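You operate a simulated robot arm through the tools that you are given. There is no shell and no other tool.

Carry out the task below with a simulated robot arm. There is one attempt and no reset: what you move stays moved.

## Task
Fold both lips of the purple cleat in the bench vise.
Fine: slide the jaw shut, lock the grey lever, tap the lips flat with the black mallet, put it back; leave the cleat clamped; the other cleats stay. Set down upright: black mallet.

The check looks at the end state, three seconds after you hand in, the way a careful person would. Anything else that was tipped, shoved, dropped, spilled or broken makes it a failure. Flat cloth is picked up by pressing the open fingertips on it (5 to 10 N) and closing them slowly along it; thin cloth reads only 2 to 8 mm in the jaws.

## Robot
A 7-joint arm with a two-finger parallel gripper, fixed in place. Base frame: the origin is at the foot of the arm, x ahead of it, y to its left, z up. Units: cm, degrees, N and s.
Its first joint turns from -149.0 to 149.0 degrees. Payload 3.5 kg.
The TCP is the grasp point between the finger pads, 2.3 cm short of the fingertips. In the tool frame z runs along the fingers and y along their closing line. The gripper opens to 9.4 cm. The fingers are 3.8 cm wide and 1 cm thick; the gripper's body (5.4 by 9.6 cm) begins 3.9 cm behind the TCP.
Orientation is that of the tool frame in the base frame, as a unit quaternion [x, y, z, w]. With the fingers straight down and closing along the base's y, the tool's x points along the base's -x, its y along +y and its z along -z.

## Interface
- The arm moves only by the tool arm_command. Its argument "plan" is a list of rows, each a list of 6 numbers: the shift along the base's x, y, z in cm, then the turn, a rotation vector about the base's x, y, z in rad. In form: [[x, y, z, ax, ay, az], ...]. A call has 1 to 20 rows; each row is the pose to reach, as a shift and turn from the pose commanded when the call began. "fingers" is the gripper command, from -1 (fully open) to 1 (shut), values between in proportion, set as the call begins (left out, the last holds). Rows are played at 5 a second. More than 5 cm and 8.6 degrees between two rows, or a gripper value outside its range, and nothing of the call is played. Where a pose cannot be reached the arm comes as near as it can. A force on the tool above 40 N (or 10 N above the force at the start of the call, whichever is more), or a blocked arm, ends the call early, and 0.2 s more pass. Each finger travels about 15.3 cm/s and halts on what it meets, pressing with about 43 N; the grip force reading is that of the motor and also rises with nothing between the fingers. The clock runs only during rows and for 0.2 s after the last one: add rows that repeat a pose to give the fingers time. It gives the time, the measured TCP pose, the force on the tool (base axes), the opening and the grip force at its end, in the units of the frame above (readings bear some noise), with the torque about the TCP (base axes, N m) and any sound that the robot's microphone picked up.
- Cameras (640 x 400 px; columns grow to the right, rows downward): "scene" is fixed at [39.99, 64.94, 156.41]; the picture's right is [-0.92, -0.40, 0.00], its down [-0.19, 0.43, -0.88] and it looks along [0.35, -0.81, -0.47] (base axes); focal length 335 px, centre (320, 200). "wrist" rides on the gripper at [8.6, 1.6, -7.4] in the tool frame; the picture's right is [-0.18, 0.98, 0.00], its down [-0.58, -0.11, -0.81] and it looks along [-0.79, -0.15, 0.59] (tool axes); focal length 243 px, centre (320, 200). There is no depth. A picture from a camera that has moved, and an enlarged one, comes with that camera's place and axes in the base frame and with its lens.
- capture(camera): a new picture of that camera. The clock stands still meanwhile.
- close_up(camera, box): a new picture of the part [left, top, right, bottom] of that camera's present view, enlarged. The clock stands still meanwhile.
- hand_in(): hands the job in; it is judged then, once.

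Nothing tells you positions but the pictures and the camera data. Unless the task says otherwise, let go and move clear before handing in.

The tools are called as a command line: name --pt "numbers of a row" for each row, then --argument value for the rest, lists and objects as JSON in quotes. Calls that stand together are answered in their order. arm_command: Moves the arm, as the interface text tells. Its arguments: {"type":"object","properties":{"plan":{"type":"array"},"fingers":{"type":"number"}},"required":["plan"]} The other tools are called the same way: capture (camera) takes a picture; close_up (camera, box) takes an enlarged picture of a part of a camera's view; hand_in () hands the job in.

At the start:

```text
time_s: 0.0
position: [76.8, -78.51, 118.83]
ee_rot: [-0.001, 1.0, 0.0, -0.001]
contact_force: [-0.3, 0.7, -0.7]
wrist_torque: [-0.01, 0.0, 0.04]
opening: 9.41
finger_force: 0.0
```

scene: 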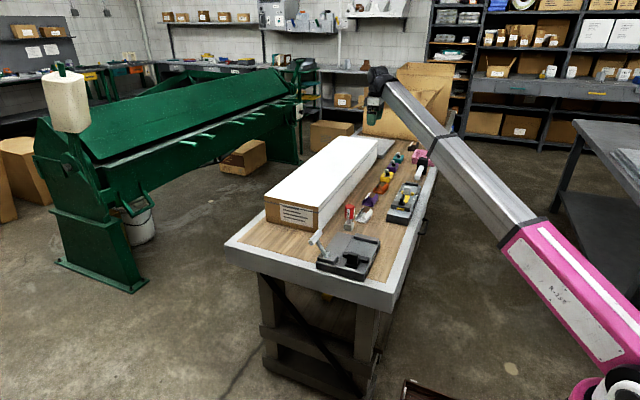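
wrist: 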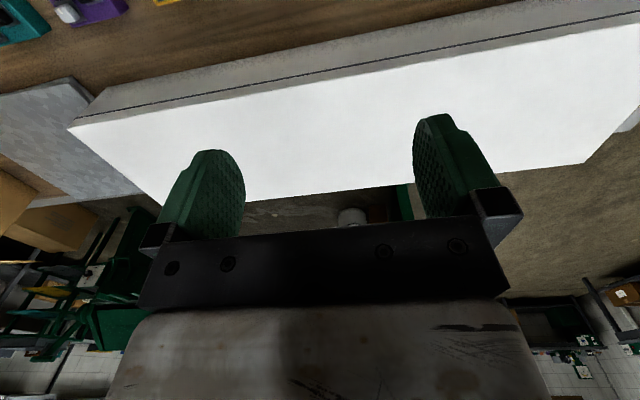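

The scene shows a workbench with a vise near its front end, a row of coloured items and a second tray. I'll enlarge these areas to find things out.

close_up --camera "scene" --box '[300, 190, 440, 280]'

close_up --camera "scene" --box '[350, 130, 450, 230]'

close_up --camera "scene" --box '[220, 120, 460, 310]'

```text
4.44 times, centred on (370, 235) of scene
camera zoom: at [39.99, 64.94, 156.41], right [-0.92, -0.4, 0.0], down [-0.19, 0.43, -0.88], along [0.35, -0.81, -0.47], focal length 1488 px, centre (98, 44)
```

zoom: 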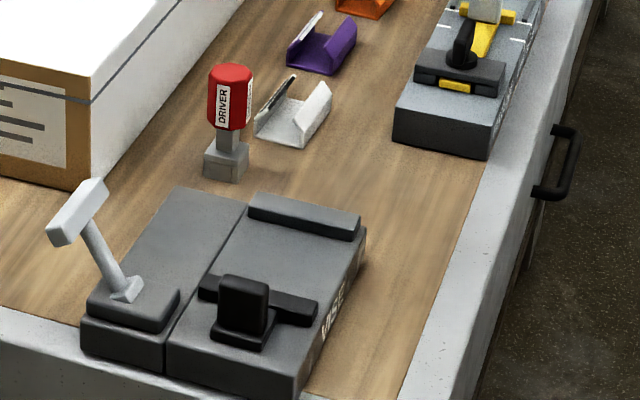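

```text
4.00 times, centred on (400, 180) of scene
camera zoom: at [39.99, 64.94, 156.41], right [-0.92, -0.4, 0.0], down [-0.19, 0.43, -0.88], along [0.35, -0.81, -0.47], focal length 1339 px, centre (0, 280)
```

zoom: 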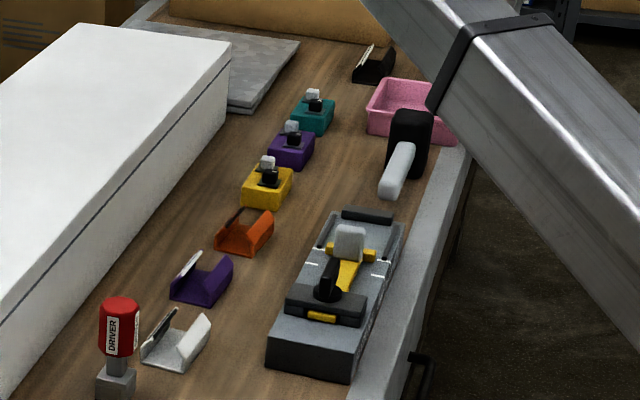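

```text
2.11 times, centred on (340, 215) of scene
camera zoom: at [39.99, 64.94, 156.41], right [-0.92, -0.4, 0.0], down [-0.19, 0.43, -0.88], along [0.35, -0.81, -0.47], focal length 705 px, centre (278, 168)
```

zoom: 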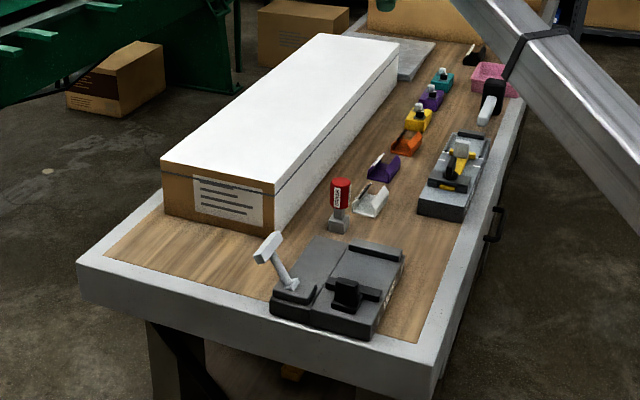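

I'm looking at a bench about 84 cm high. The vise is near (66,-20), a row of cleats lies along x≈72, the black mallet is near (56,-107), and there is a second fixture near (59,-75). I'll tilt the wrist camera over the bench for a better view.

arm_command --pt "-2 4 1 0 0.06 0" --pt "-4 8 2 0 0.12 0" --pt "-6 12 3 0 0.18 0" --pt "-8 16 4 0 0.24 0" --pt "-10 20 5 0 0.3 0" --pt "-12 24 5 0 0.36 0" --pt "-14 28 5 0 0.42 0" --pt "-16 31 5 0 0.48 0" --pt "-17 33 5 0 0.54 0" --pt "-17 33 5 0 0.6 0" --pt "-17 33 5 0 0.6 0" --fingers -1

capture --camera "wrist"

capture --camera "scene"

```text
time_s: 2.4
position: [62.9, -56.12, 109.02]
ee_rot: [-0.022, 0.985, -0.096, -0.14]
contact_force: [0.4, 0.5, 0.5]
wrist_torque: [0.01, 0.01, 0.0]
opening: 9.39
finger_force: 0.2
out of reach, approached as far as the arm can: row 2, 3, 4, 5, 6, 7, 8, 9, 10, 11
```

```text
taken
camera wrist: at [56.66, -53.37, 118.18], right [0.11, 0.97, -0.23], down [0.79, 0.06, 0.62], along [0.61, -0.25, -0.75], focal length 243 px, centre (320, 200)
```

wrist: 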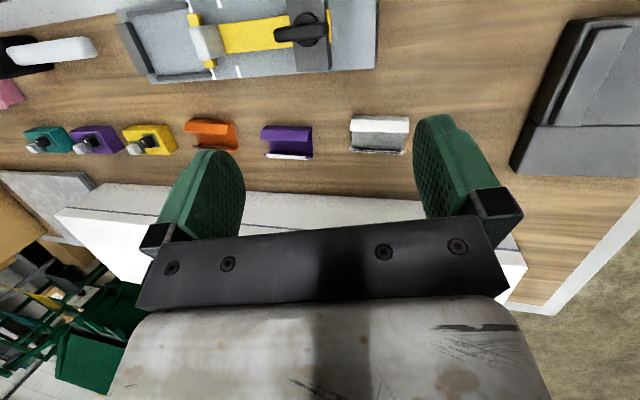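

```text
taken
```

scene: 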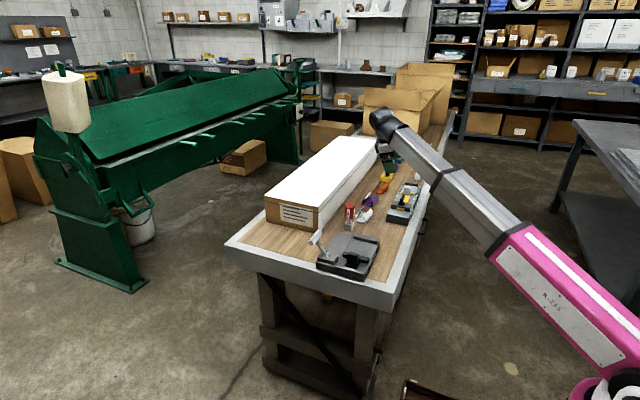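

The tilt was partly out of reach, but the view is good. I'll enlarge its parts before doing anything else.

close_up --camera "wrist" --box '[100, 0, 400, 100]'

close_up --camera "wrist" --box '[170, 90, 430, 190]'

close_up --camera "wrist" --box '[0, 0, 190, 170]'

close_up --camera "wrist" --box '[480, 0, 640, 200]'

close_up --camera "scene" --box '[300, 220, 400, 285]'

```text
2.13 times, centred on (250, 50) of wrist
camera zoom: at [56.66, -53.37, 118.18], right [0.11, 0.97, -0.23], down [0.79, 0.06, 0.62], along [0.61, -0.25, -0.75], focal length 518 px, centre (469, 520)
```

zoom: 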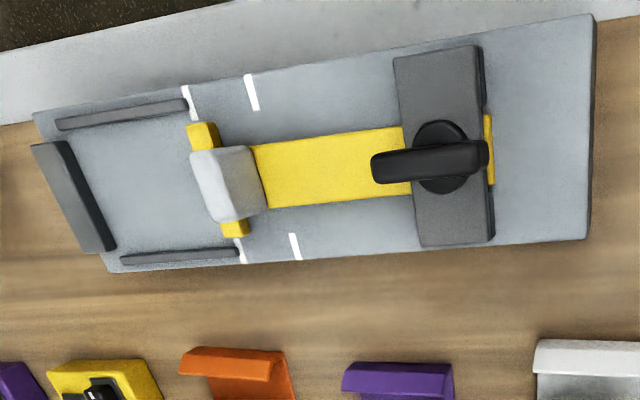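

```text
2.46 times, centred on (300, 140) of wrist
camera zoom: at [56.66, -53.37, 118.18], right [0.11, 0.97, -0.23], down [0.79, 0.06, 0.62], along [0.61, -0.25, -0.75], focal length 597 px, centre (369, 348)
```

zoom: 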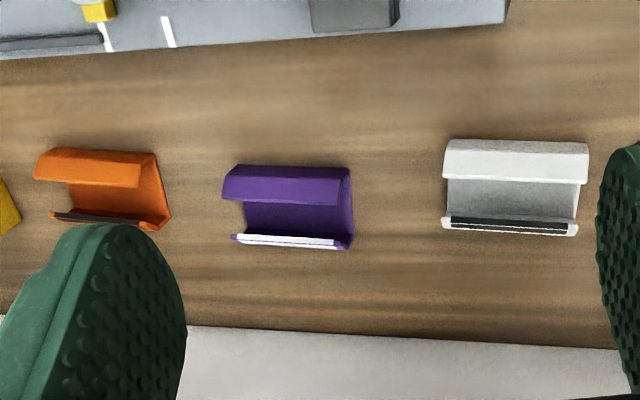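

```text
2.35 times, centred on (95, 85) of wrist
camera zoom: at [56.66, -53.37, 118.18], right [0.11, 0.97, -0.23], down [0.79, 0.06, 0.62], along [0.61, -0.25, -0.75], focal length 571 px, centre (849, 471)
```

zoom: 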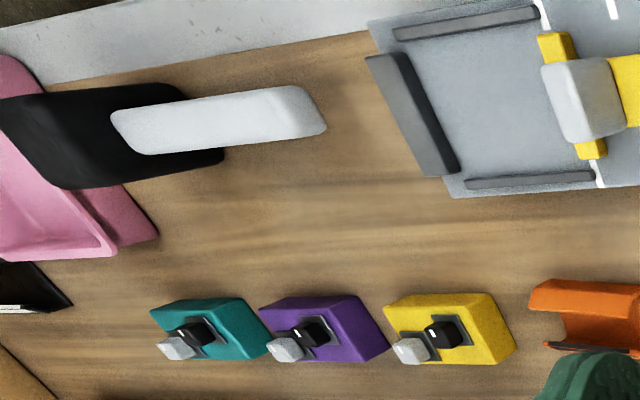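

```text
2.00 times, centred on (560, 100) of wrist
camera zoom: at [56.66, -53.37, 118.18], right [0.11, 0.97, -0.23], down [0.79, 0.06, 0.62], along [0.61, -0.25, -0.75], focal length 485 px, centre (-160, 400)
```

zoom: 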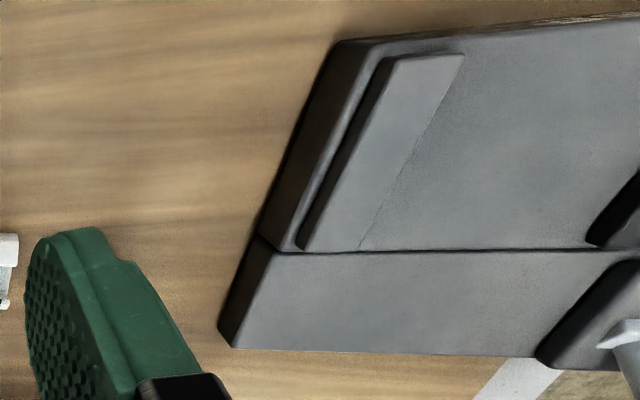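

```text
6.15 times, centred on (350, 252) of scene
camera zoom: at [39.99, 64.94, 156.41], right [-0.92, -0.4, 0.0], down [-0.19, 0.43, -0.88], along [0.35, -0.81, -0.47], focal length 2060 px, centre (135, -123)
```

zoom: 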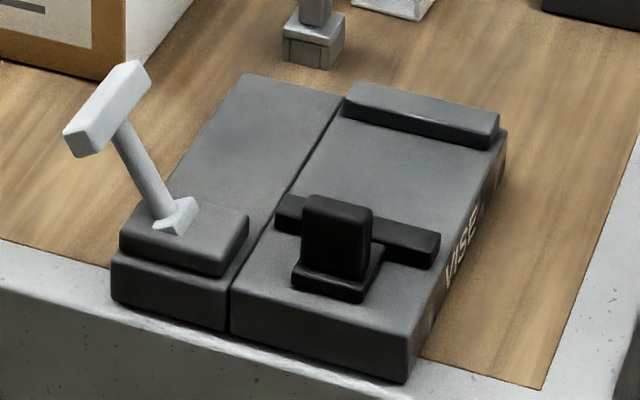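

The bench vise is the "VISE" block: fixed bar at its -y end, black sliding jaw, and grey lever on the side plate. The table is at z≈82.7 and the plate top at z≈85.6. The purple cleat lies near (73,-68.5). I'll move in small steps for better views of the cleat and vise, which also shows how commanded poses behave.

arm_command --pt "0 0 -3 0 -0.1 0" --pt "0 0 -6 0 -0.2 0" --pt "0 0 -10 0 -0.3 0" --pt "0 0 -10 0 -0.3 0"

capture --camera "wrist"

```text
time_s: 3.4
position: [63.0, -56.03, 98.77]
ee_rot: [-0.007, 0.995, -0.098, 0.009]
contact_force: [0.1, 1.2, -0.1]
wrist_torque: [0.0, 0.01, -0.01]
opening: 9.4
finger_force: 0.1
```

```text
taken
camera wrist: at [54.22, -53.35, 105.64], right [0.17, 0.97, -0.19], down [0.57, 0.06, 0.82], along [0.81, -0.25, -0.54], focal length 243 px, centre (320, 200)
```

wrist: 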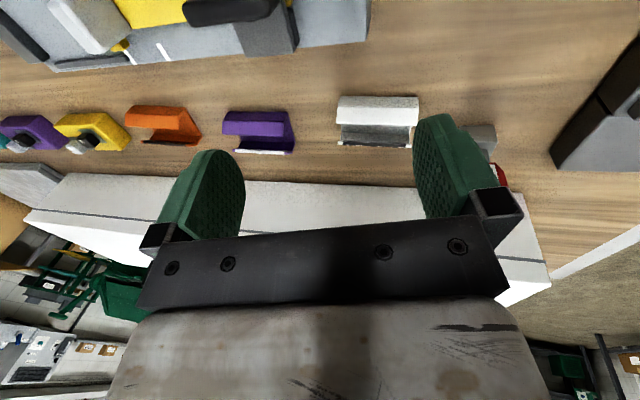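

The commanded pose follows the measured one. I'll level the tool so the fingers point straight down, and move to look closely at the purple cleat.

arm_command --pt "-2 -3 -0.5 0.06 0.005 -0.004" --pt "-4 -6 -1 0.12 0.01 -0.008" --pt "-7 -9 -1.8 0.196 0.018 -0.014" --pt "-7 -9 -1.8 0.196 0.018 -0.014"

capture --camera "wrist"

close_up --camera "scene" --box '[345, 180, 415, 225]'

close_up --camera "scene" --box '[390, 140, 450, 190]'

```text
time_s: 4.4
position: [55.77, -64.76, 96.99]
ee_rot: [0.0, 1.0, 0.0, 0.0]
contact_force: [0.4, -0.9, -0.7]
wrist_torque: [-0.02, -0.01, 0.01]
opening: 9.4
finger_force: 0.0
```

```text
taken
camera wrist: at [47.1, -63.34, 104.42], right [0.18, 0.98, 0.0], down [0.58, -0.11, 0.81], along [0.79, -0.15, -0.59], focal length 243 px, centre (320, 200)
```

wrist: 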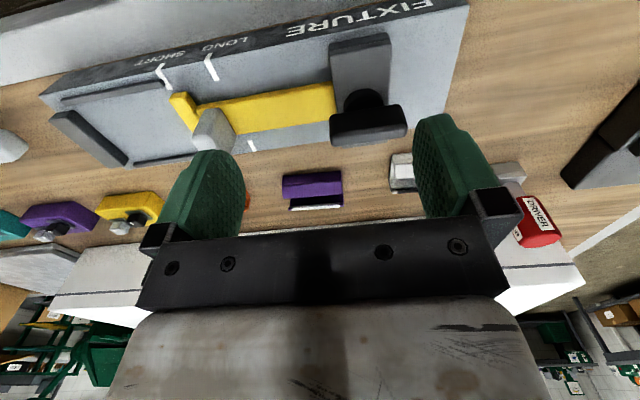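

```text
8.89 times, centred on (380, 202) of scene
camera zoom: at [39.99, 64.94, 156.41], right [-0.92, -0.4, 0.0], down [-0.19, 0.43, -0.88], along [0.35, -0.81, -0.47], focal length 2975 px, centre (-213, 178)
```

zoom: 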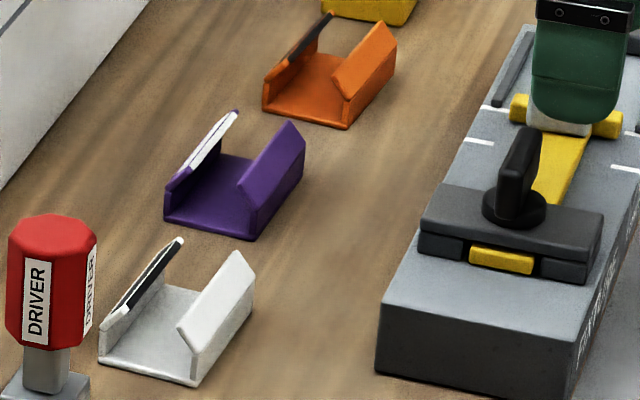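

```text
8.00 times, centred on (420, 165) of scene
camera zoom: at [39.99, 64.94, 156.41], right [-0.92, -0.4, 0.0], down [-0.19, 0.43, -0.88], along [0.35, -0.81, -0.47], focal length 2678 px, centre (-480, 480)
```

zoom: 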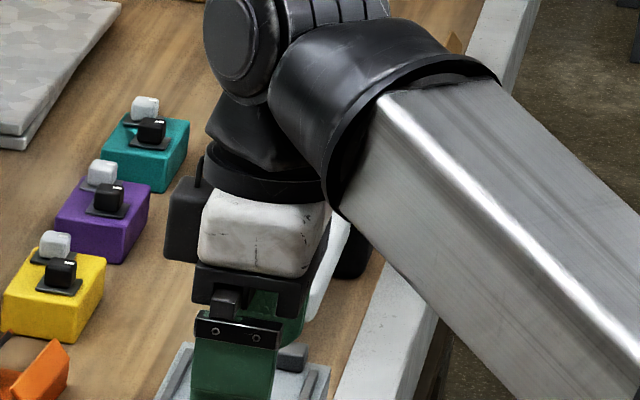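

The cleat is a channel along y with walls at ±x and lips slanting inward; the fixture and the red driver are not part of the job. Next I look at the vise from close by.

arm_command --pt "-1 4 0 0 0 0" --pt "-2 8 0 0 0 0" --pt "-3 12 0 0 0 0" --pt "-4 16 0 0 0 0" --pt "-5 20 0 0 0 0" --pt "-5 24 0 0 0 0" --pt "-5 28 0 0 0 0" --pt "-5 32 0 0 0 0" --pt "-5 36 0 0 0 0" --pt "-5 39 0 0 0 0" --pt "-5 39 0 0 0 0"

capture --camera "wrist"

close_up --camera "wrist" --box '[170, 0, 490, 220]'

close_up --camera "scene" --box '[390, 135, 450, 185]'

```text
time_s: 6.8
position: [50.77, -26.0, 96.98]
ee_rot: [0.0, 1.0, 0.0, 0.0]
contact_force: [-0.1, 0.5, 0.2]
wrist_torque: [0.01, 0.0, -0.01]
opening: 9.4
finger_force: 0.0
```

```text
taken
camera wrist: at [42.07, -24.42, 104.46], right [0.18, 0.98, 0.0], down [0.58, -0.11, 0.81], along [0.79, -0.15, -0.59], focal length 243 px, centre (320, 200)
```

wrist: 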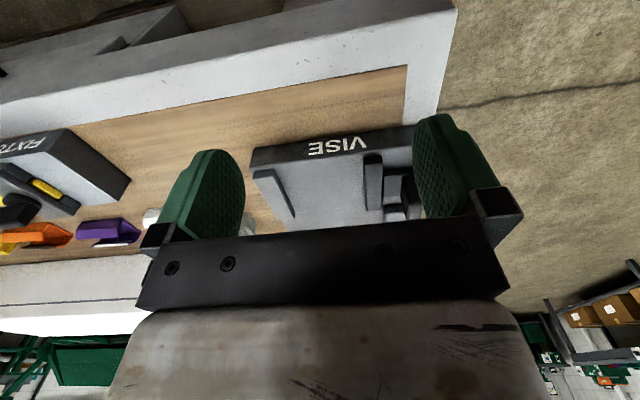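

```text
1.82 times, centred on (330, 110) of wrist
camera zoom: at [42.07, -24.42, 104.46], right [0.18, 0.98, 0.0], down [0.58, -0.11, 0.81], along [0.79, -0.15, -0.59], focal length 441 px, centre (302, 364)
```

zoom: 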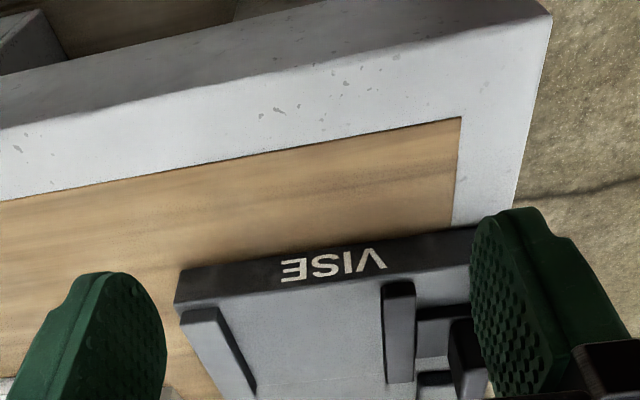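

```text
8.00 times, centred on (420, 160) of scene
camera zoom: at [39.99, 64.94, 156.41], right [-0.92, -0.4, 0.0], down [-0.19, 0.43, -0.88], along [0.35, -0.81, -0.47], focal length 2678 px, centre (-480, 520)
```

zoom: 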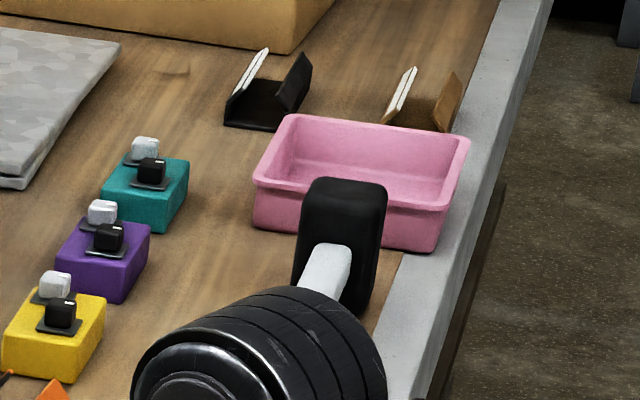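

The vise gap between the fixed bar and the black jaw is visible but partly hidden. I'll raise and tilt for a clearer top view.

arm_command --pt "0 0 4 0 0.1 0" --pt "0 0 8 0 0.2 0" --pt "0 0 11 0 0.3 0" --pt "0 0 14 0 0.4 0" --pt "0 0 14 0 0.5 0" --pt "0 0 14 0 0.5 0"

capture --camera "wrist"

close_up --camera "wrist" --box '[170, 0, 490, 220]'

```text
time_s: 7.1
position: [51.08, -26.03, 98.02]
ee_rot: [0.0, 1.0, -0.004, 0.0]
contact_force: [9.1, -3.2, -18.2]
wrist_torque: [-0.22, -0.84, 0.06]
opening: 9.41
finger_force: 0.1
out of reach, approached as far as the arm can: row 1
stopped in row 1: the force on the tool passed its limit at 135 N (the readings are from after the stop); the commanded pose is now the measured one
```

```text
taken
camera wrist: at [42.44, -24.52, 105.44], right [0.18, 0.98, -0.01], down [0.58, -0.1, 0.81], along [0.79, -0.15, -0.59], focal length 243 px, centre (320, 200)
```

wrist: 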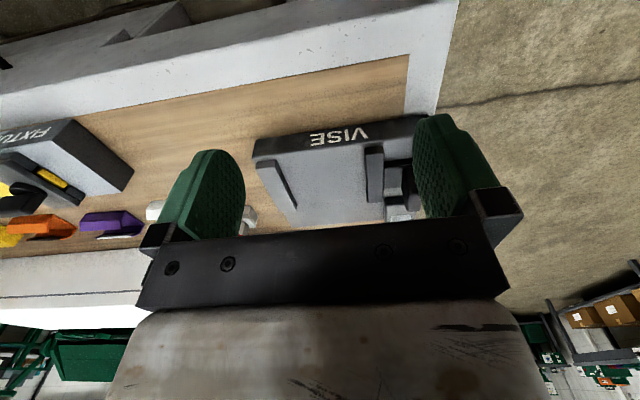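

```text
1.82 times, centred on (330, 110) of wrist
camera zoom: at [42.44, -24.52, 105.44], right [0.18, 0.98, -0.01], down [0.58, -0.1, 0.81], along [0.79, -0.15, -0.59], focal length 441 px, centre (302, 364)
```

zoom: 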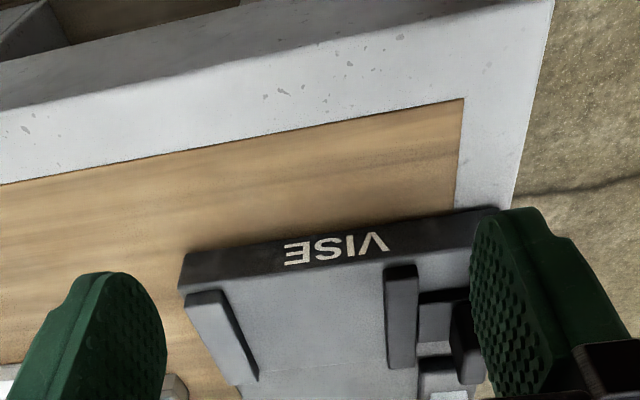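

A force stop; probably the arm folded on itself so close to the base. I'll check the scene before moving again.

capture --camera "scene"

close_up --camera "scene" --box '[300, 160, 460, 290]'

```text
taken
```

scene: 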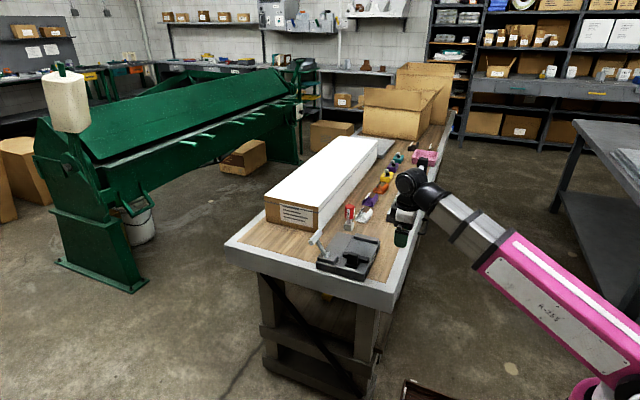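

```text
3.08 times, centred on (380, 225) of scene
camera zoom: at [39.99, 64.94, 156.41], right [-0.92, -0.4, 0.0], down [-0.19, 0.43, -0.88], along [0.35, -0.81, -0.47], focal length 1030 px, centre (135, 123)
```

zoom: 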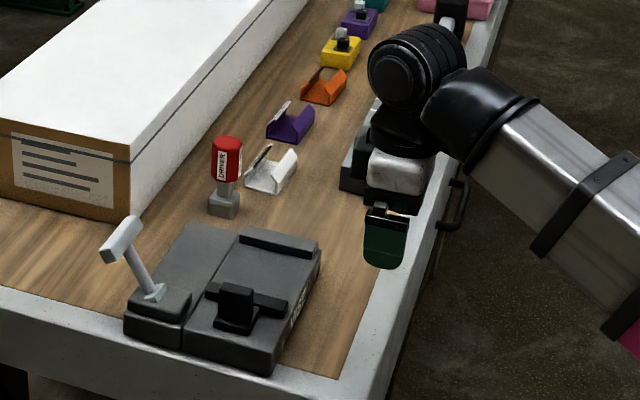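

The bench is untouched, and the gripper is in free air, so the arm was just folded too tightly. I'll move outward and up.

arm_command --pt "2 0 0.5 0 0 0" --pt "5 0 2 0 0 0" --pt "8 0 4 0 0 0" --pt "10 0 8 0 0 0" --pt "11 0 12 0 0 0" --pt "11 0 12 0 0 0"

arm_command --pt "0 0 0 0 0.1 0" --pt "0 0 0 0 0.2 0" --pt "0 0 0 0 0.3 0" --pt "0 0 0 0 0.4 0" --pt "0 0 0 0 0.4 0"

capture --camera "wrist"

```text
time_s: 7.7
position: [54.72, -26.22, 99.36]
ee_rot: [-0.002, 1.0, -0.005, 0.001]
contact_force: [5.4, 0.5, -8.2]
wrist_torque: [-0.26, -0.33, -0.14]
opening: 9.43
finger_force: 0.1
stopped in row 2: the force on the tool passed its limit at 45 N (the readings are from after the stop); the commanded pose is now the measured one
```

```text
time_s: 7.9
position: [54.92, -26.16, 99.38]
ee_rot: [-0.001, 1.0, -0.008, 0.001]
contact_force: [5.6, -1.2, -12.8]
wrist_torque: [-0.17, -0.62, 0.03]
opening: 9.4
finger_force: 0.1
stopped in row 1: the force on the tool passed its limit at 80 N (the readings are from after the stop); the commanded pose is now the measured one
```

```text
taken
camera wrist: at [46.39, -24.59, 106.73], right [0.18, 0.98, -0.01], down [0.58, -0.1, 0.81], along [0.79, -0.15, -0.59], focal length 243 px, centre (320, 200)
```

wrist: 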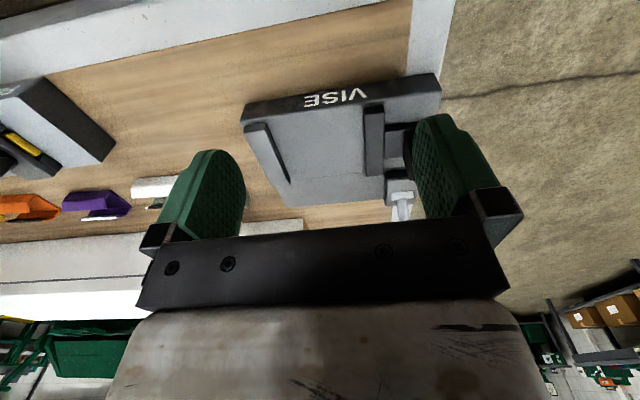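

Still touching the arm's own link; I'll move straight outward at the same height only.

arm_command --pt "2 0 -0.5 0 0 0" --pt "5 0 -0.5 0 0 0" --pt "8 0 -0.5 0 0 0" --pt "11 0 -0.5 0 0 0" --pt "13 0 0 0 0 0" --pt "13 0 0 0 0 0"

capture --camera "wrist"

capture --camera "scene"

```text
time_s: 9.3
position: [67.93, -26.26, 99.37]
ee_rot: [-0.001, 1.0, -0.008, 0.0]
contact_force: [-0.7, -0.1, 0.0]
wrist_torque: [0.01, -0.02, -0.02]
opening: 9.41
finger_force: 0.0
```

```text
taken
camera wrist: at [59.35, -24.64, 106.82], right [0.18, 0.98, -0.01], down [0.58, -0.1, 0.81], along [0.79, -0.16, -0.59], focal length 243 px, centre (320, 200)
```

wrist: 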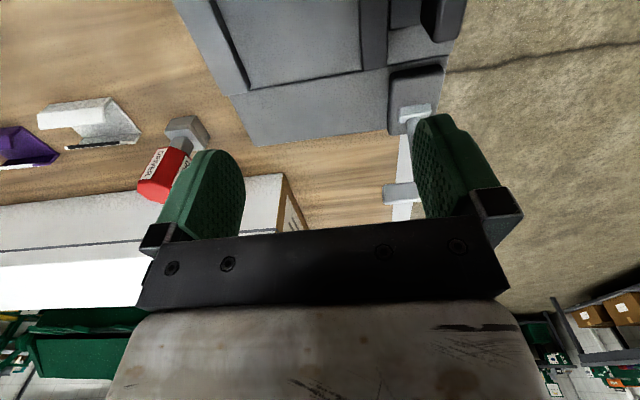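

```text
taken
```

scene: 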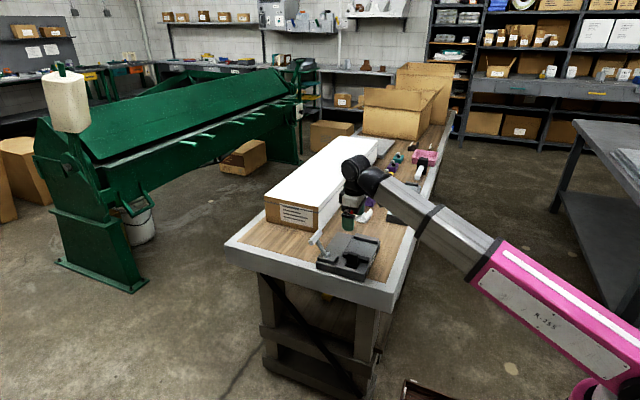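

Free again. I'll rise for a higher look at the whole vise.

arm_command --pt "0 0 4 0 0 0.0" --pt "0 0 8 0 0 0" --pt "-1 0 11 0 0.05 0" --pt "-3 0 13 0 0.1 0" --pt "-3 0 13 0 0.15 0" --pt "-3 0 13 0 0.2 0" --pt "-3 0 13 0 0.2 0"

capture --camera "wrist"

close_up --camera "wrist" --box '[170, 0, 490, 200]'

```text
time_s: 9.9
position: [68.18, -26.18, 104.99]
ee_rot: [-0.003, 1.0, -0.009, 0.006]
contact_force: [6.3, -2.1, -13.3]
wrist_torque: [-0.13, -0.67, 0.04]
opening: 9.4
finger_force: 0.1
stopped in row 2: the force on the tool passed its limit at 70 N (the readings are from after the stop); the commanded pose is now the measured one
```

```text
taken
camera wrist: at [59.44, -24.58, 112.18], right [0.18, 0.98, -0.02], down [0.57, -0.09, 0.82], along [0.8, -0.16, -0.58], focal length 243 px, centre (320, 200)
```

wrist: 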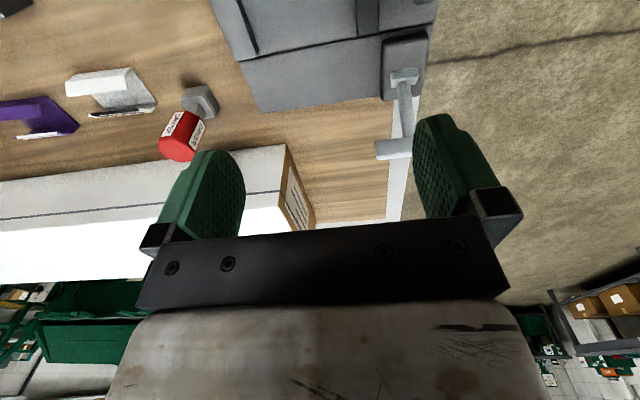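

```text
2.00 times, centred on (330, 100) of wrist
camera zoom: at [59.44, -24.58, 112.18], right [0.18, 0.98, -0.02], down [0.57, -0.09, 0.82], along [0.8, -0.16, -0.58], focal length 485 px, centre (300, 400)
```

zoom: 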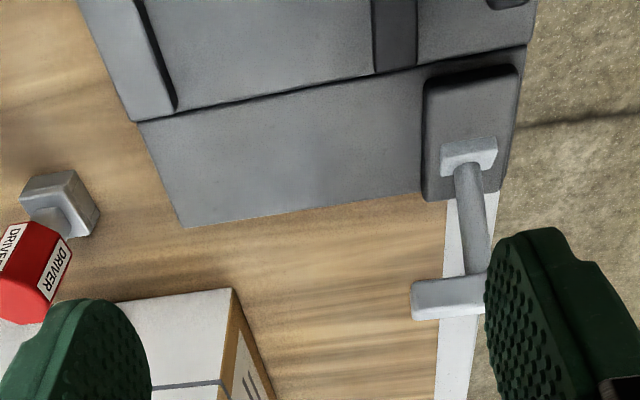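

The arm has a height ceiling of about 104 at this radius. The vise pocket spans y≈-33.4 to -23.4 and x≈60 to 69.5. I want larger close-ups of the cleat, mallet and vise from the scene camera, now that the arm is elsewhere.

close_up --camera "scene" --box '[358, 190, 388, 210]'

close_up --camera "scene" --box '[405, 148, 441, 186]'

close_up --camera "scene" --box '[310, 225, 385, 285]'

close_up --camera "wrist" --box '[0, 60, 180, 160]'

```text
16.00 times, centred on (373, 200) of scene
camera zoom: at [39.99, 64.94, 156.41], right [-0.92, -0.4, 0.0], down [-0.19, 0.43, -0.88], along [0.35, -0.81, -0.47], focal length 5355 px, centre (-528, 200)
```

zoom: 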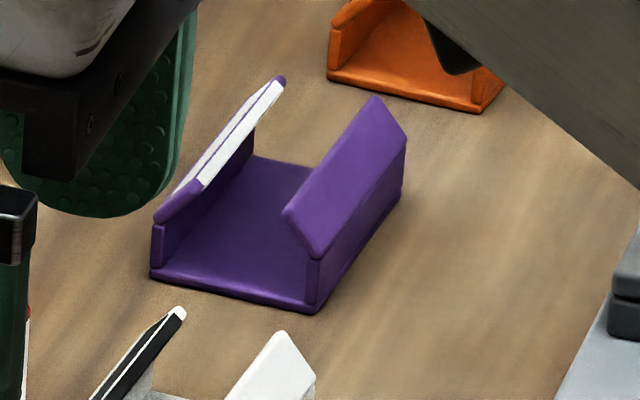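

```text
10.53 times, centred on (423, 167) of scene
camera zoom: at [39.99, 64.94, 156.41], right [-0.92, -0.4, 0.0], down [-0.19, 0.43, -0.88], along [0.35, -0.81, -0.47], focal length 3523 px, centre (-764, 547)
```

zoom: 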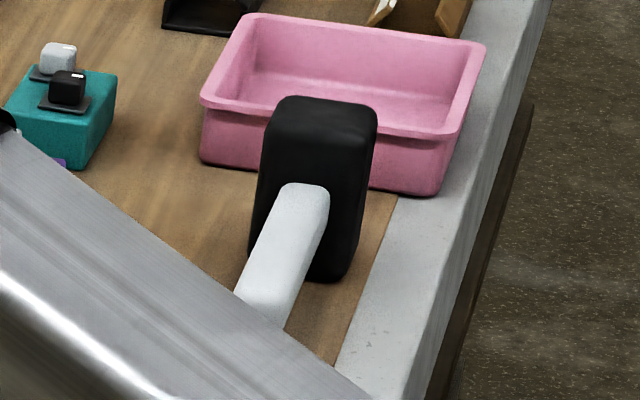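

```text
6.67 times, centred on (348, 255) of scene
camera zoom: at [39.99, 64.94, 156.41], right [-0.92, -0.4, 0.0], down [-0.19, 0.43, -0.88], along [0.35, -0.81, -0.47], focal length 2231 px, centre (137, -167)
```

zoom: 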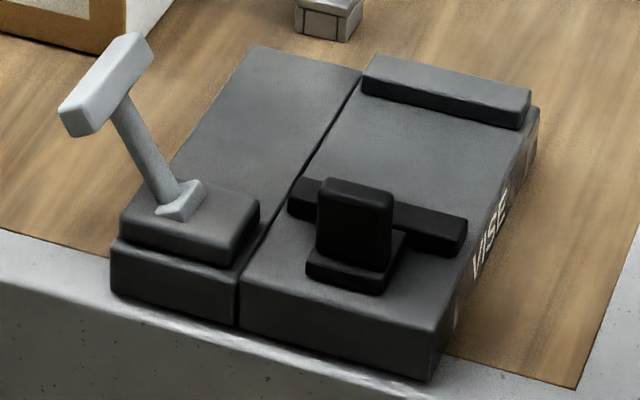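

```text
3.56 times, centred on (90, 110) of wrist
camera zoom: at [59.44, -24.58, 112.18], right [0.18, 0.98, -0.02], down [0.57, -0.09, 0.82], along [0.8, -0.16, -0.58], focal length 863 px, centre (1138, 520)
```

zoom: 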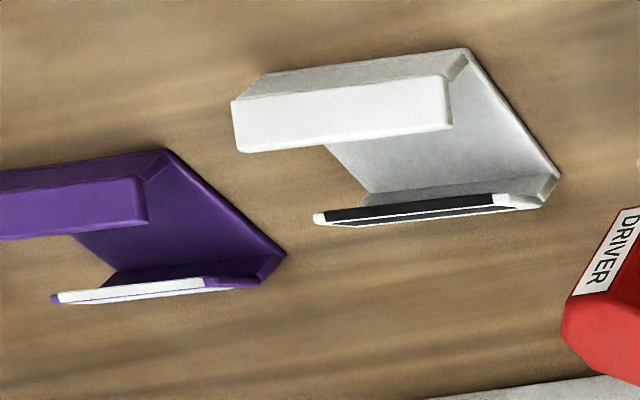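

The cleat has rigid walls about 1.8 cm tall and lips leaning inward. The mallet stands on its head at about (56,-110) with its handle pointing +y to about y=-92, which is near the reach limit. First comes the cleat: I'll drop a little, turn the tool -90° so it closes along x, and move above the cleat.

arm_command --pt "0 0 -3 0.01 0.006 0" --pt "0 0 -5 0.018 0.012 -0.006" --pt "0 0 -5 0.018 0.012 -0.006"

arm_command --pt "0.3 -2 0 0 0 -0.1" --pt "0.6 -4 0 0 0 -0.2" --pt "0.9 -6 0 0 0 -0.3" --pt "1.2 -8 0 0 0 -0.4" --pt "1.5 -10 0 0 0 -0.5" --pt "1.8 -12 0 0 0 -0.6" --pt "2.1 -14 0 0 0 -0.7" --pt "2.4 -16 0 0 0 -0.8" --pt "2.7 -18 0 0 0 -0.9" --pt "3 -20 0 0 0 -1.0" --pt "3.3 -22 0 0 0 -1.1" --pt "3.6 -24 0 0 0 -1.2" --pt "3.9 -26 0 0 0 -1.3" --pt "4.2 -28 0 0 0 -1.4" --pt "4.5 -30 0 0 0 -1.5" --pt "4.8 -32 0 0 0 -1.571" --pt "4.8 -32 0 0 0 -1.571"

capture --camera "wrist"

capture --camera "scene"

```text
time_s: 10.7
position: [68.11, -26.14, 100.08]
ee_rot: [0.002, 1.0, 0.0, 0.001]
contact_force: [0.1, -0.5, -0.3]
wrist_torque: [0.02, -0.02, -0.02]
opening: 9.4
finger_force: 0.0
```

```text
time_s: 14.3
position: [73.01, -58.33, 99.73]
ee_rot: [0.709, 0.706, -0.001, 0.0]
contact_force: [-1.0, -0.4, 0.7]
wrist_torque: [-0.02, -0.02, 0.02]
opening: 9.39
finger_force: 0.1
```

```text
taken
camera wrist: at [74.75, -49.77, 107.22], right [0.98, -0.19, 0.0], down [-0.11, -0.58, 0.81], along [-0.15, -0.79, -0.59], focal length 243 px, centre (320, 200)
```

wrist: 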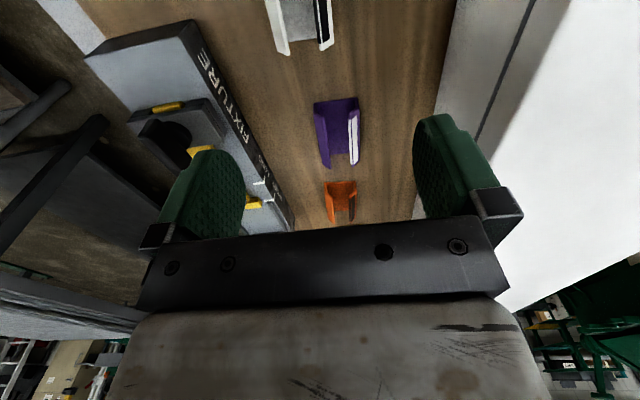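

```text
taken
```

scene: 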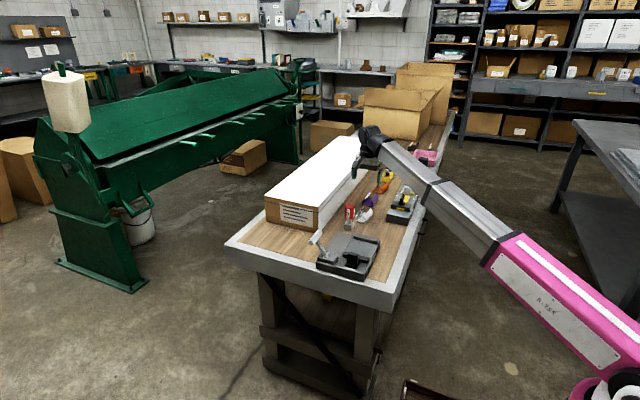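

Yaw done, with the camera now on the +y side looking along the row. I'll measure the purple cleat.

close_up --camera "wrist" --box '[290, 80, 390, 180]'

```text
4.00 times, centred on (340, 130) of wrist
camera zoom: at [74.75, -49.77, 107.22], right [0.98, -0.19, 0.0], down [-0.11, -0.58, 0.81], along [-0.15, -0.79, -0.59], focal length 970 px, centre (240, 480)
```

zoom: 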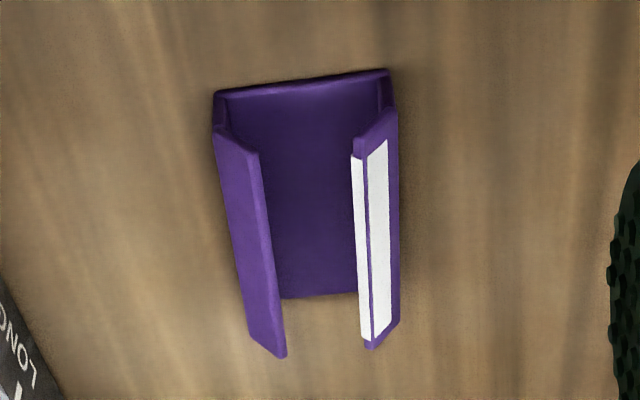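

The cleat centre is about (73.5,-68.3), with a yaw of about -3°, width 4.8 and length 7.6. I'll go above it and test the reach on the way down.

arm_command --pt "0.2 -3 -1 0 0 -0.02" --pt "0.4 -6 -2 0 0 -0.05" --pt "0.5 -10 -3 0 0 -0.05" --pt "0.5 -10 -6 0 0 -0.05" --pt "0.5 -10 -8 0 0 -0.05" --pt "0.5 -10 -8 0 0 -0.05"

capture --camera "wrist"

```text
time_s: 15.7
position: [73.37, -68.09, 91.76]
ee_rot: [0.726, 0.687, 0.0, 0.0]
contact_force: [-0.1, 0.1, -0.4]
wrist_torque: [0.0, -0.02, -0.01]
opening: 9.4
finger_force: 0.1
```

```text
taken
camera wrist: at [75.51, -59.76, 99.17], right [0.97, -0.24, 0.0], down [-0.14, -0.58, 0.81], along [-0.19, -0.78, -0.59], focal length 243 px, centre (320, 200)
```

wrist: 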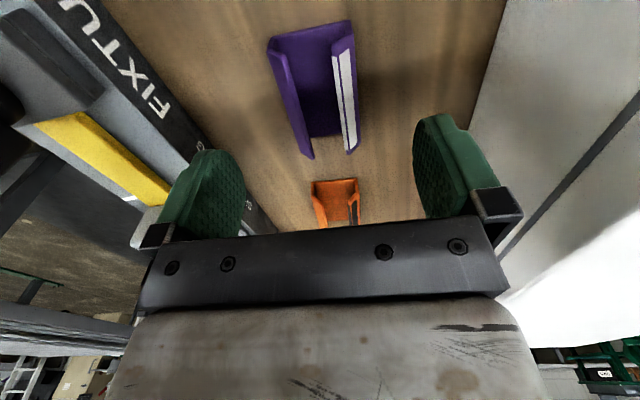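

Reach is fine and the cleat is centred between the fingers. I'm descending so the tips sit beside the walls, then closing.

arm_command --pt "0.1 -0.1 -2 0 0 0" --pt "0.1 -0.2 -4 0 0 0" --pt "0.1 -0.3 -5.5 0 0 0" --pt "0.1 -0.3 -6.3 0 0 0" --pt "0.1 -0.3 -6.3 0 0 0"

close_up --camera "scene" --box '[345, 175, 415, 225]'

capture --camera "wrist"

```text
time_s: 16.9
position: [73.5, -68.52, 85.61]
ee_rot: [0.726, 0.688, 0.0, 0.0]
contact_force: [-0.6, 0.8, 0.3]
wrist_torque: [-0.04, 0.01, 0.0]
opening: 9.4
finger_force: 0.1
```

```text
8.00 times, centred on (380, 200) of scene
camera zoom: at [39.99, 64.94, 156.41], right [-0.92, -0.4, 0.0], down [-0.19, 0.43, -0.88], along [0.35, -0.81, -0.47], focal length 2678 px, centre (-160, 200)
```

zoom: 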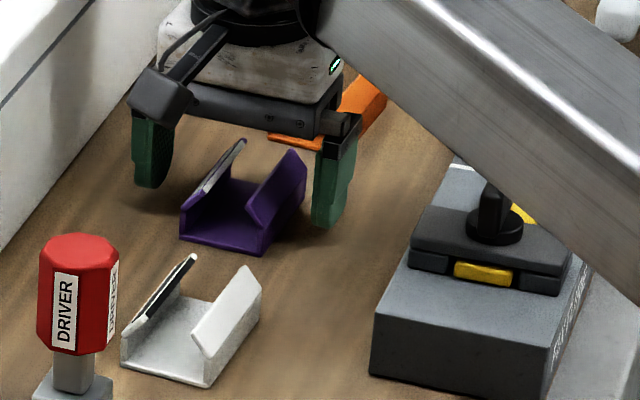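

```text
taken
camera wrist: at [75.6, -60.13, 92.96], right [0.97, -0.24, 0.0], down [-0.14, -0.58, 0.81], along [-0.19, -0.78, -0.59], focal length 243 px, centre (320, 200)
```

wrist: 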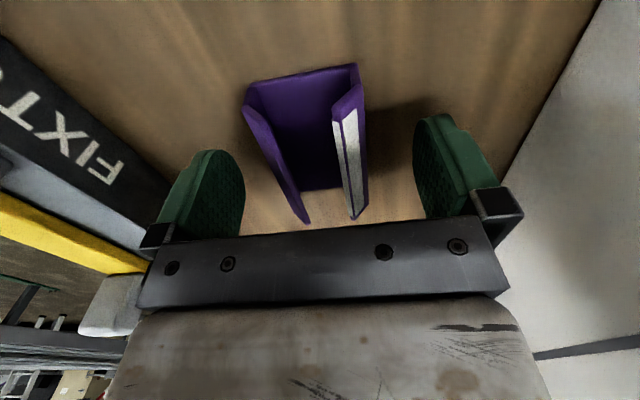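

Centred well. Closing the fingers onto the walls.

arm_command --pt "0 0 0 0 0 0" --pt "0 0 0 0 0 0" --pt "0 0 0 0 0 0" --pt "0 0 0 0 0 0" --pt "0 0 0 0 0 0" --fingers 0.3

capture --camera "wrist"

close_up --camera "scene" --box '[345, 175, 415, 225]'

```text
time_s: 18.1
position: [73.45, -68.55, 85.62]
ee_rot: [0.726, 0.687, 0.0, 0.001]
contact_force: [1.0, -0.2, 0.6]
wrist_torque: [0.02, -0.05, -0.01]
opening: 5.01
finger_force: 42.8
```

```text
taken
camera wrist: at [75.6, -60.13, 92.98], right [0.97, -0.24, 0.0], down [-0.14, -0.58, 0.81], along [-0.19, -0.78, -0.59], focal length 243 px, centre (320, 200)
```

wrist: 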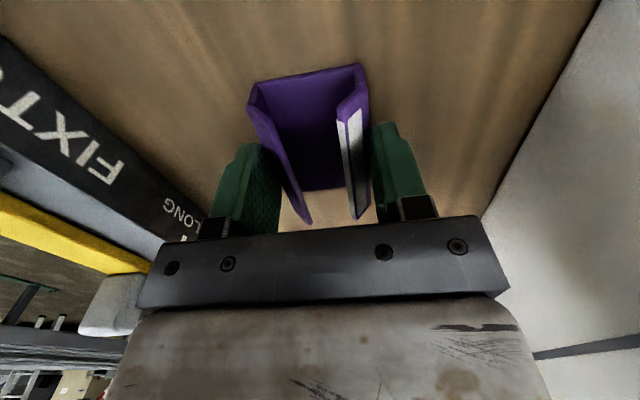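

```text
8.00 times, centred on (380, 200) of scene
camera zoom: at [39.99, 64.94, 156.41], right [-0.92, -0.4, 0.0], down [-0.19, 0.43, -0.88], along [0.35, -0.81, -0.47], focal length 2678 px, centre (-160, 200)
```

zoom: 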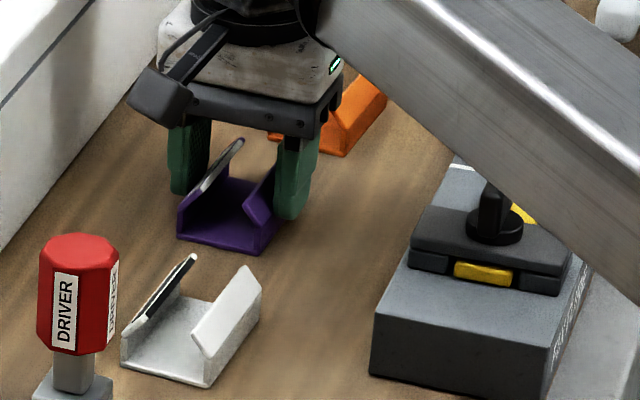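

Gripped firmly at 5.0 cm. I'm lifting straight up and checking the hold.

arm_command --pt "0 0 1 0 0 0" --pt "0 0 3 0 0 0" --pt "0 0 6 0 0 0" --pt "0 0 9 0 0 0" --pt "0 0 12 0 0 0" --pt "0 0 14 0 0 0" --pt "0 0 14 0 0 0"

capture --camera "wrist"

close_up --camera "scene" --box '[340, 150, 420, 225]'

```text
time_s: 19.7
position: [73.44, -68.46, 99.76]
ee_rot: [0.726, 0.688, 0.0, 0.0]
contact_force: [0.3, -0.6, 0.5]
wrist_torque: [-0.02, -0.04, 0.03]
opening: 3.29
finger_force: 0.1
```

```text
taken
camera wrist: at [75.61, -60.16, 107.16], right [0.97, -0.24, 0.0], down [-0.14, -0.58, 0.81], along [-0.19, -0.78, -0.59], focal length 243 px, centre (320, 200)
```

wrist: 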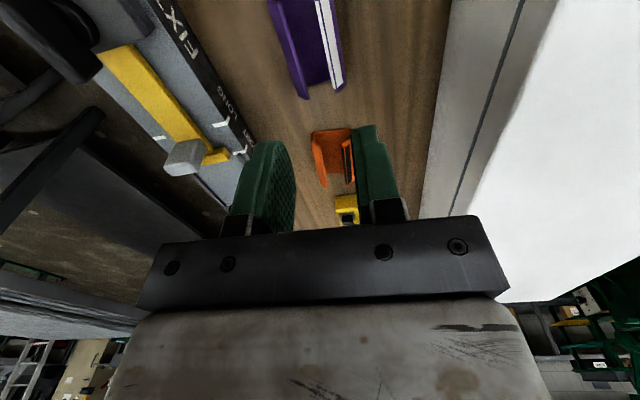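

```text
5.33 times, centred on (380, 188) of scene
camera zoom: at [39.99, 64.94, 156.41], right [-0.92, -0.4, 0.0], down [-0.19, 0.43, -0.88], along [0.35, -0.81, -0.47], focal length 1785 px, centre (0, 267)
```

zoom: 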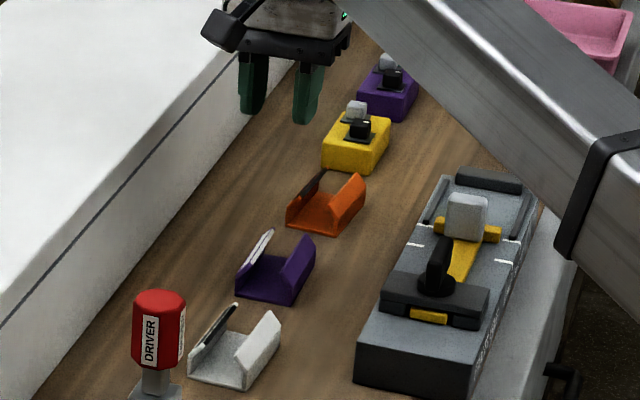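

The fingers slipped off the walls and the cleat stayed in place, still upright. I'll regrip lower with the tips nearly on the table, squeeze fully and lift slowly.

arm_command --pt "0 0 0 0 0 0" --pt "0 0 -4 0 0 0" --pt "0 -0.1 -8 0 0 0" --pt "0 -0.2 -11 0 0 0" --pt "0 -0.2 -13 0 0 0" --pt "0 -0.2 -14 0 0 0" --pt "0 -0.2 -14.2 0 0 0" --pt "0 -0.2 -14.2 0 0 0" --fingers -1

close_up --camera "wrist" --box '[160, 50, 480, 250]'

arm_command --pt "0 0 -0.1 0 0 0" --pt "0 0 -0.2 0 0 0" --pt "0 0 -0.3 0 0 0" --pt "0 0 -0.3 0 0 0"

```text
time_s: 21.5
position: [73.47, -68.76, 85.38]
ee_rot: [0.726, 0.687, -0.001, 0.0]
contact_force: [-0.3, -0.2, -0.3]
wrist_torque: [0.02, 0.01, 0.0]
opening: 9.41
finger_force: 0.1
```

```text
2.00 times, centred on (320, 150) of wrist
camera zoom: at [75.66, -60.28, 92.83], right [0.97, -0.24, 0.0], down [-0.14, -0.58, 0.81], along [-0.19, -0.78, -0.59], focal length 485 px, centre (320, 300)
```

zoom: 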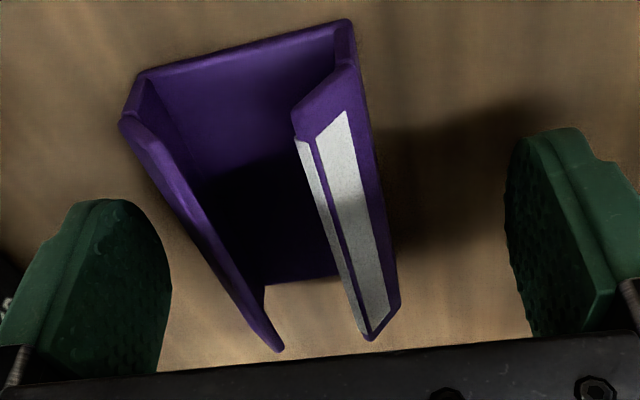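

```text
time_s: 22.5
position: [73.48, -68.65, 85.06]
ee_rot: [0.726, 0.688, 0.0, 0.0]
contact_force: [0.7, 0.6, 0.0]
wrist_torque: [0.0, 0.04, 0.02]
opening: 9.39
finger_force: 0.2
```

No contact yet at tip height 82.8, so I'll continue down gently until the tips touch.

arm_command --pt "0 0 -0.1 0 0 0" --pt "0 0 -0.2 0 0 0" --pt "0 0 -0.3 0 0 0" --pt "0 0 -0.3 0 0 0"

arm_command --pt "0 0 -0.1 0 0 0" --pt "0 0 -0.2 0 0 0" --pt "0 0 -0.3 0 0 0" --pt "0 0 -0.3 0 0 0"

```text
time_s: 23.5
position: [73.43, -68.75, 84.87]
ee_rot: [0.726, 0.688, 0.0, 0.0]
contact_force: [0.6, 0.0, -0.2]
wrist_torque: [0.0, 0.03, 0.01]
opening: 9.41
finger_force: 0.1
```

```text
time_s: 24.5
position: [73.51, -68.76, 84.5]
ee_rot: [0.726, 0.688, 0.0, 0.0]
contact_force: [-0.8, 0.9, 0.1]
wrist_torque: [0.02, 0.02, -0.01]
opening: 9.38
finger_force: 0.0
```

arm_command --pt "0 0 -0.1 0 0 0" --pt "0 0 -0.2 0 0 0" --pt "0 0 -0.3 0 0 0" --pt "0 0 -0.3 0 0 0"

close_up --camera "scene" --box '[355, 180, 400, 215]'

```text
time_s: 25.5
position: [73.51, -68.56, 84.27]
ee_rot: [0.726, 0.688, -0.001, 0.0]
contact_force: [-0.5, 1.2, 16.0]
wrist_torque: [0.0, 0.77, -0.05]
opening: 9.41
finger_force: 0.0
```

```text
11.43 times, centred on (378, 198) of scene
camera zoom: at [39.99, 64.94, 156.41], right [-0.92, -0.4, 0.0], down [-0.19, 0.43, -0.88], along [0.35, -0.81, -0.47], focal length 3825 px, centre (-337, 229)
```

zoom: 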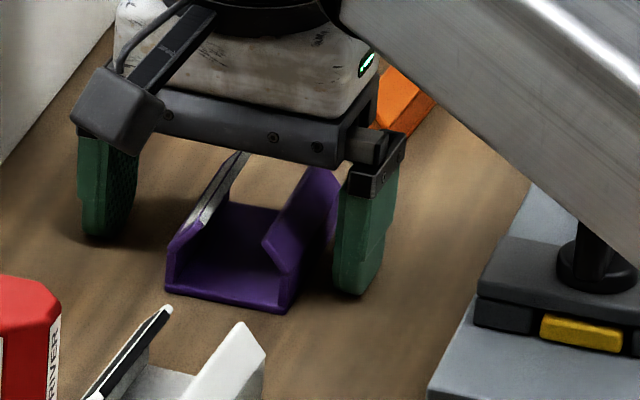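

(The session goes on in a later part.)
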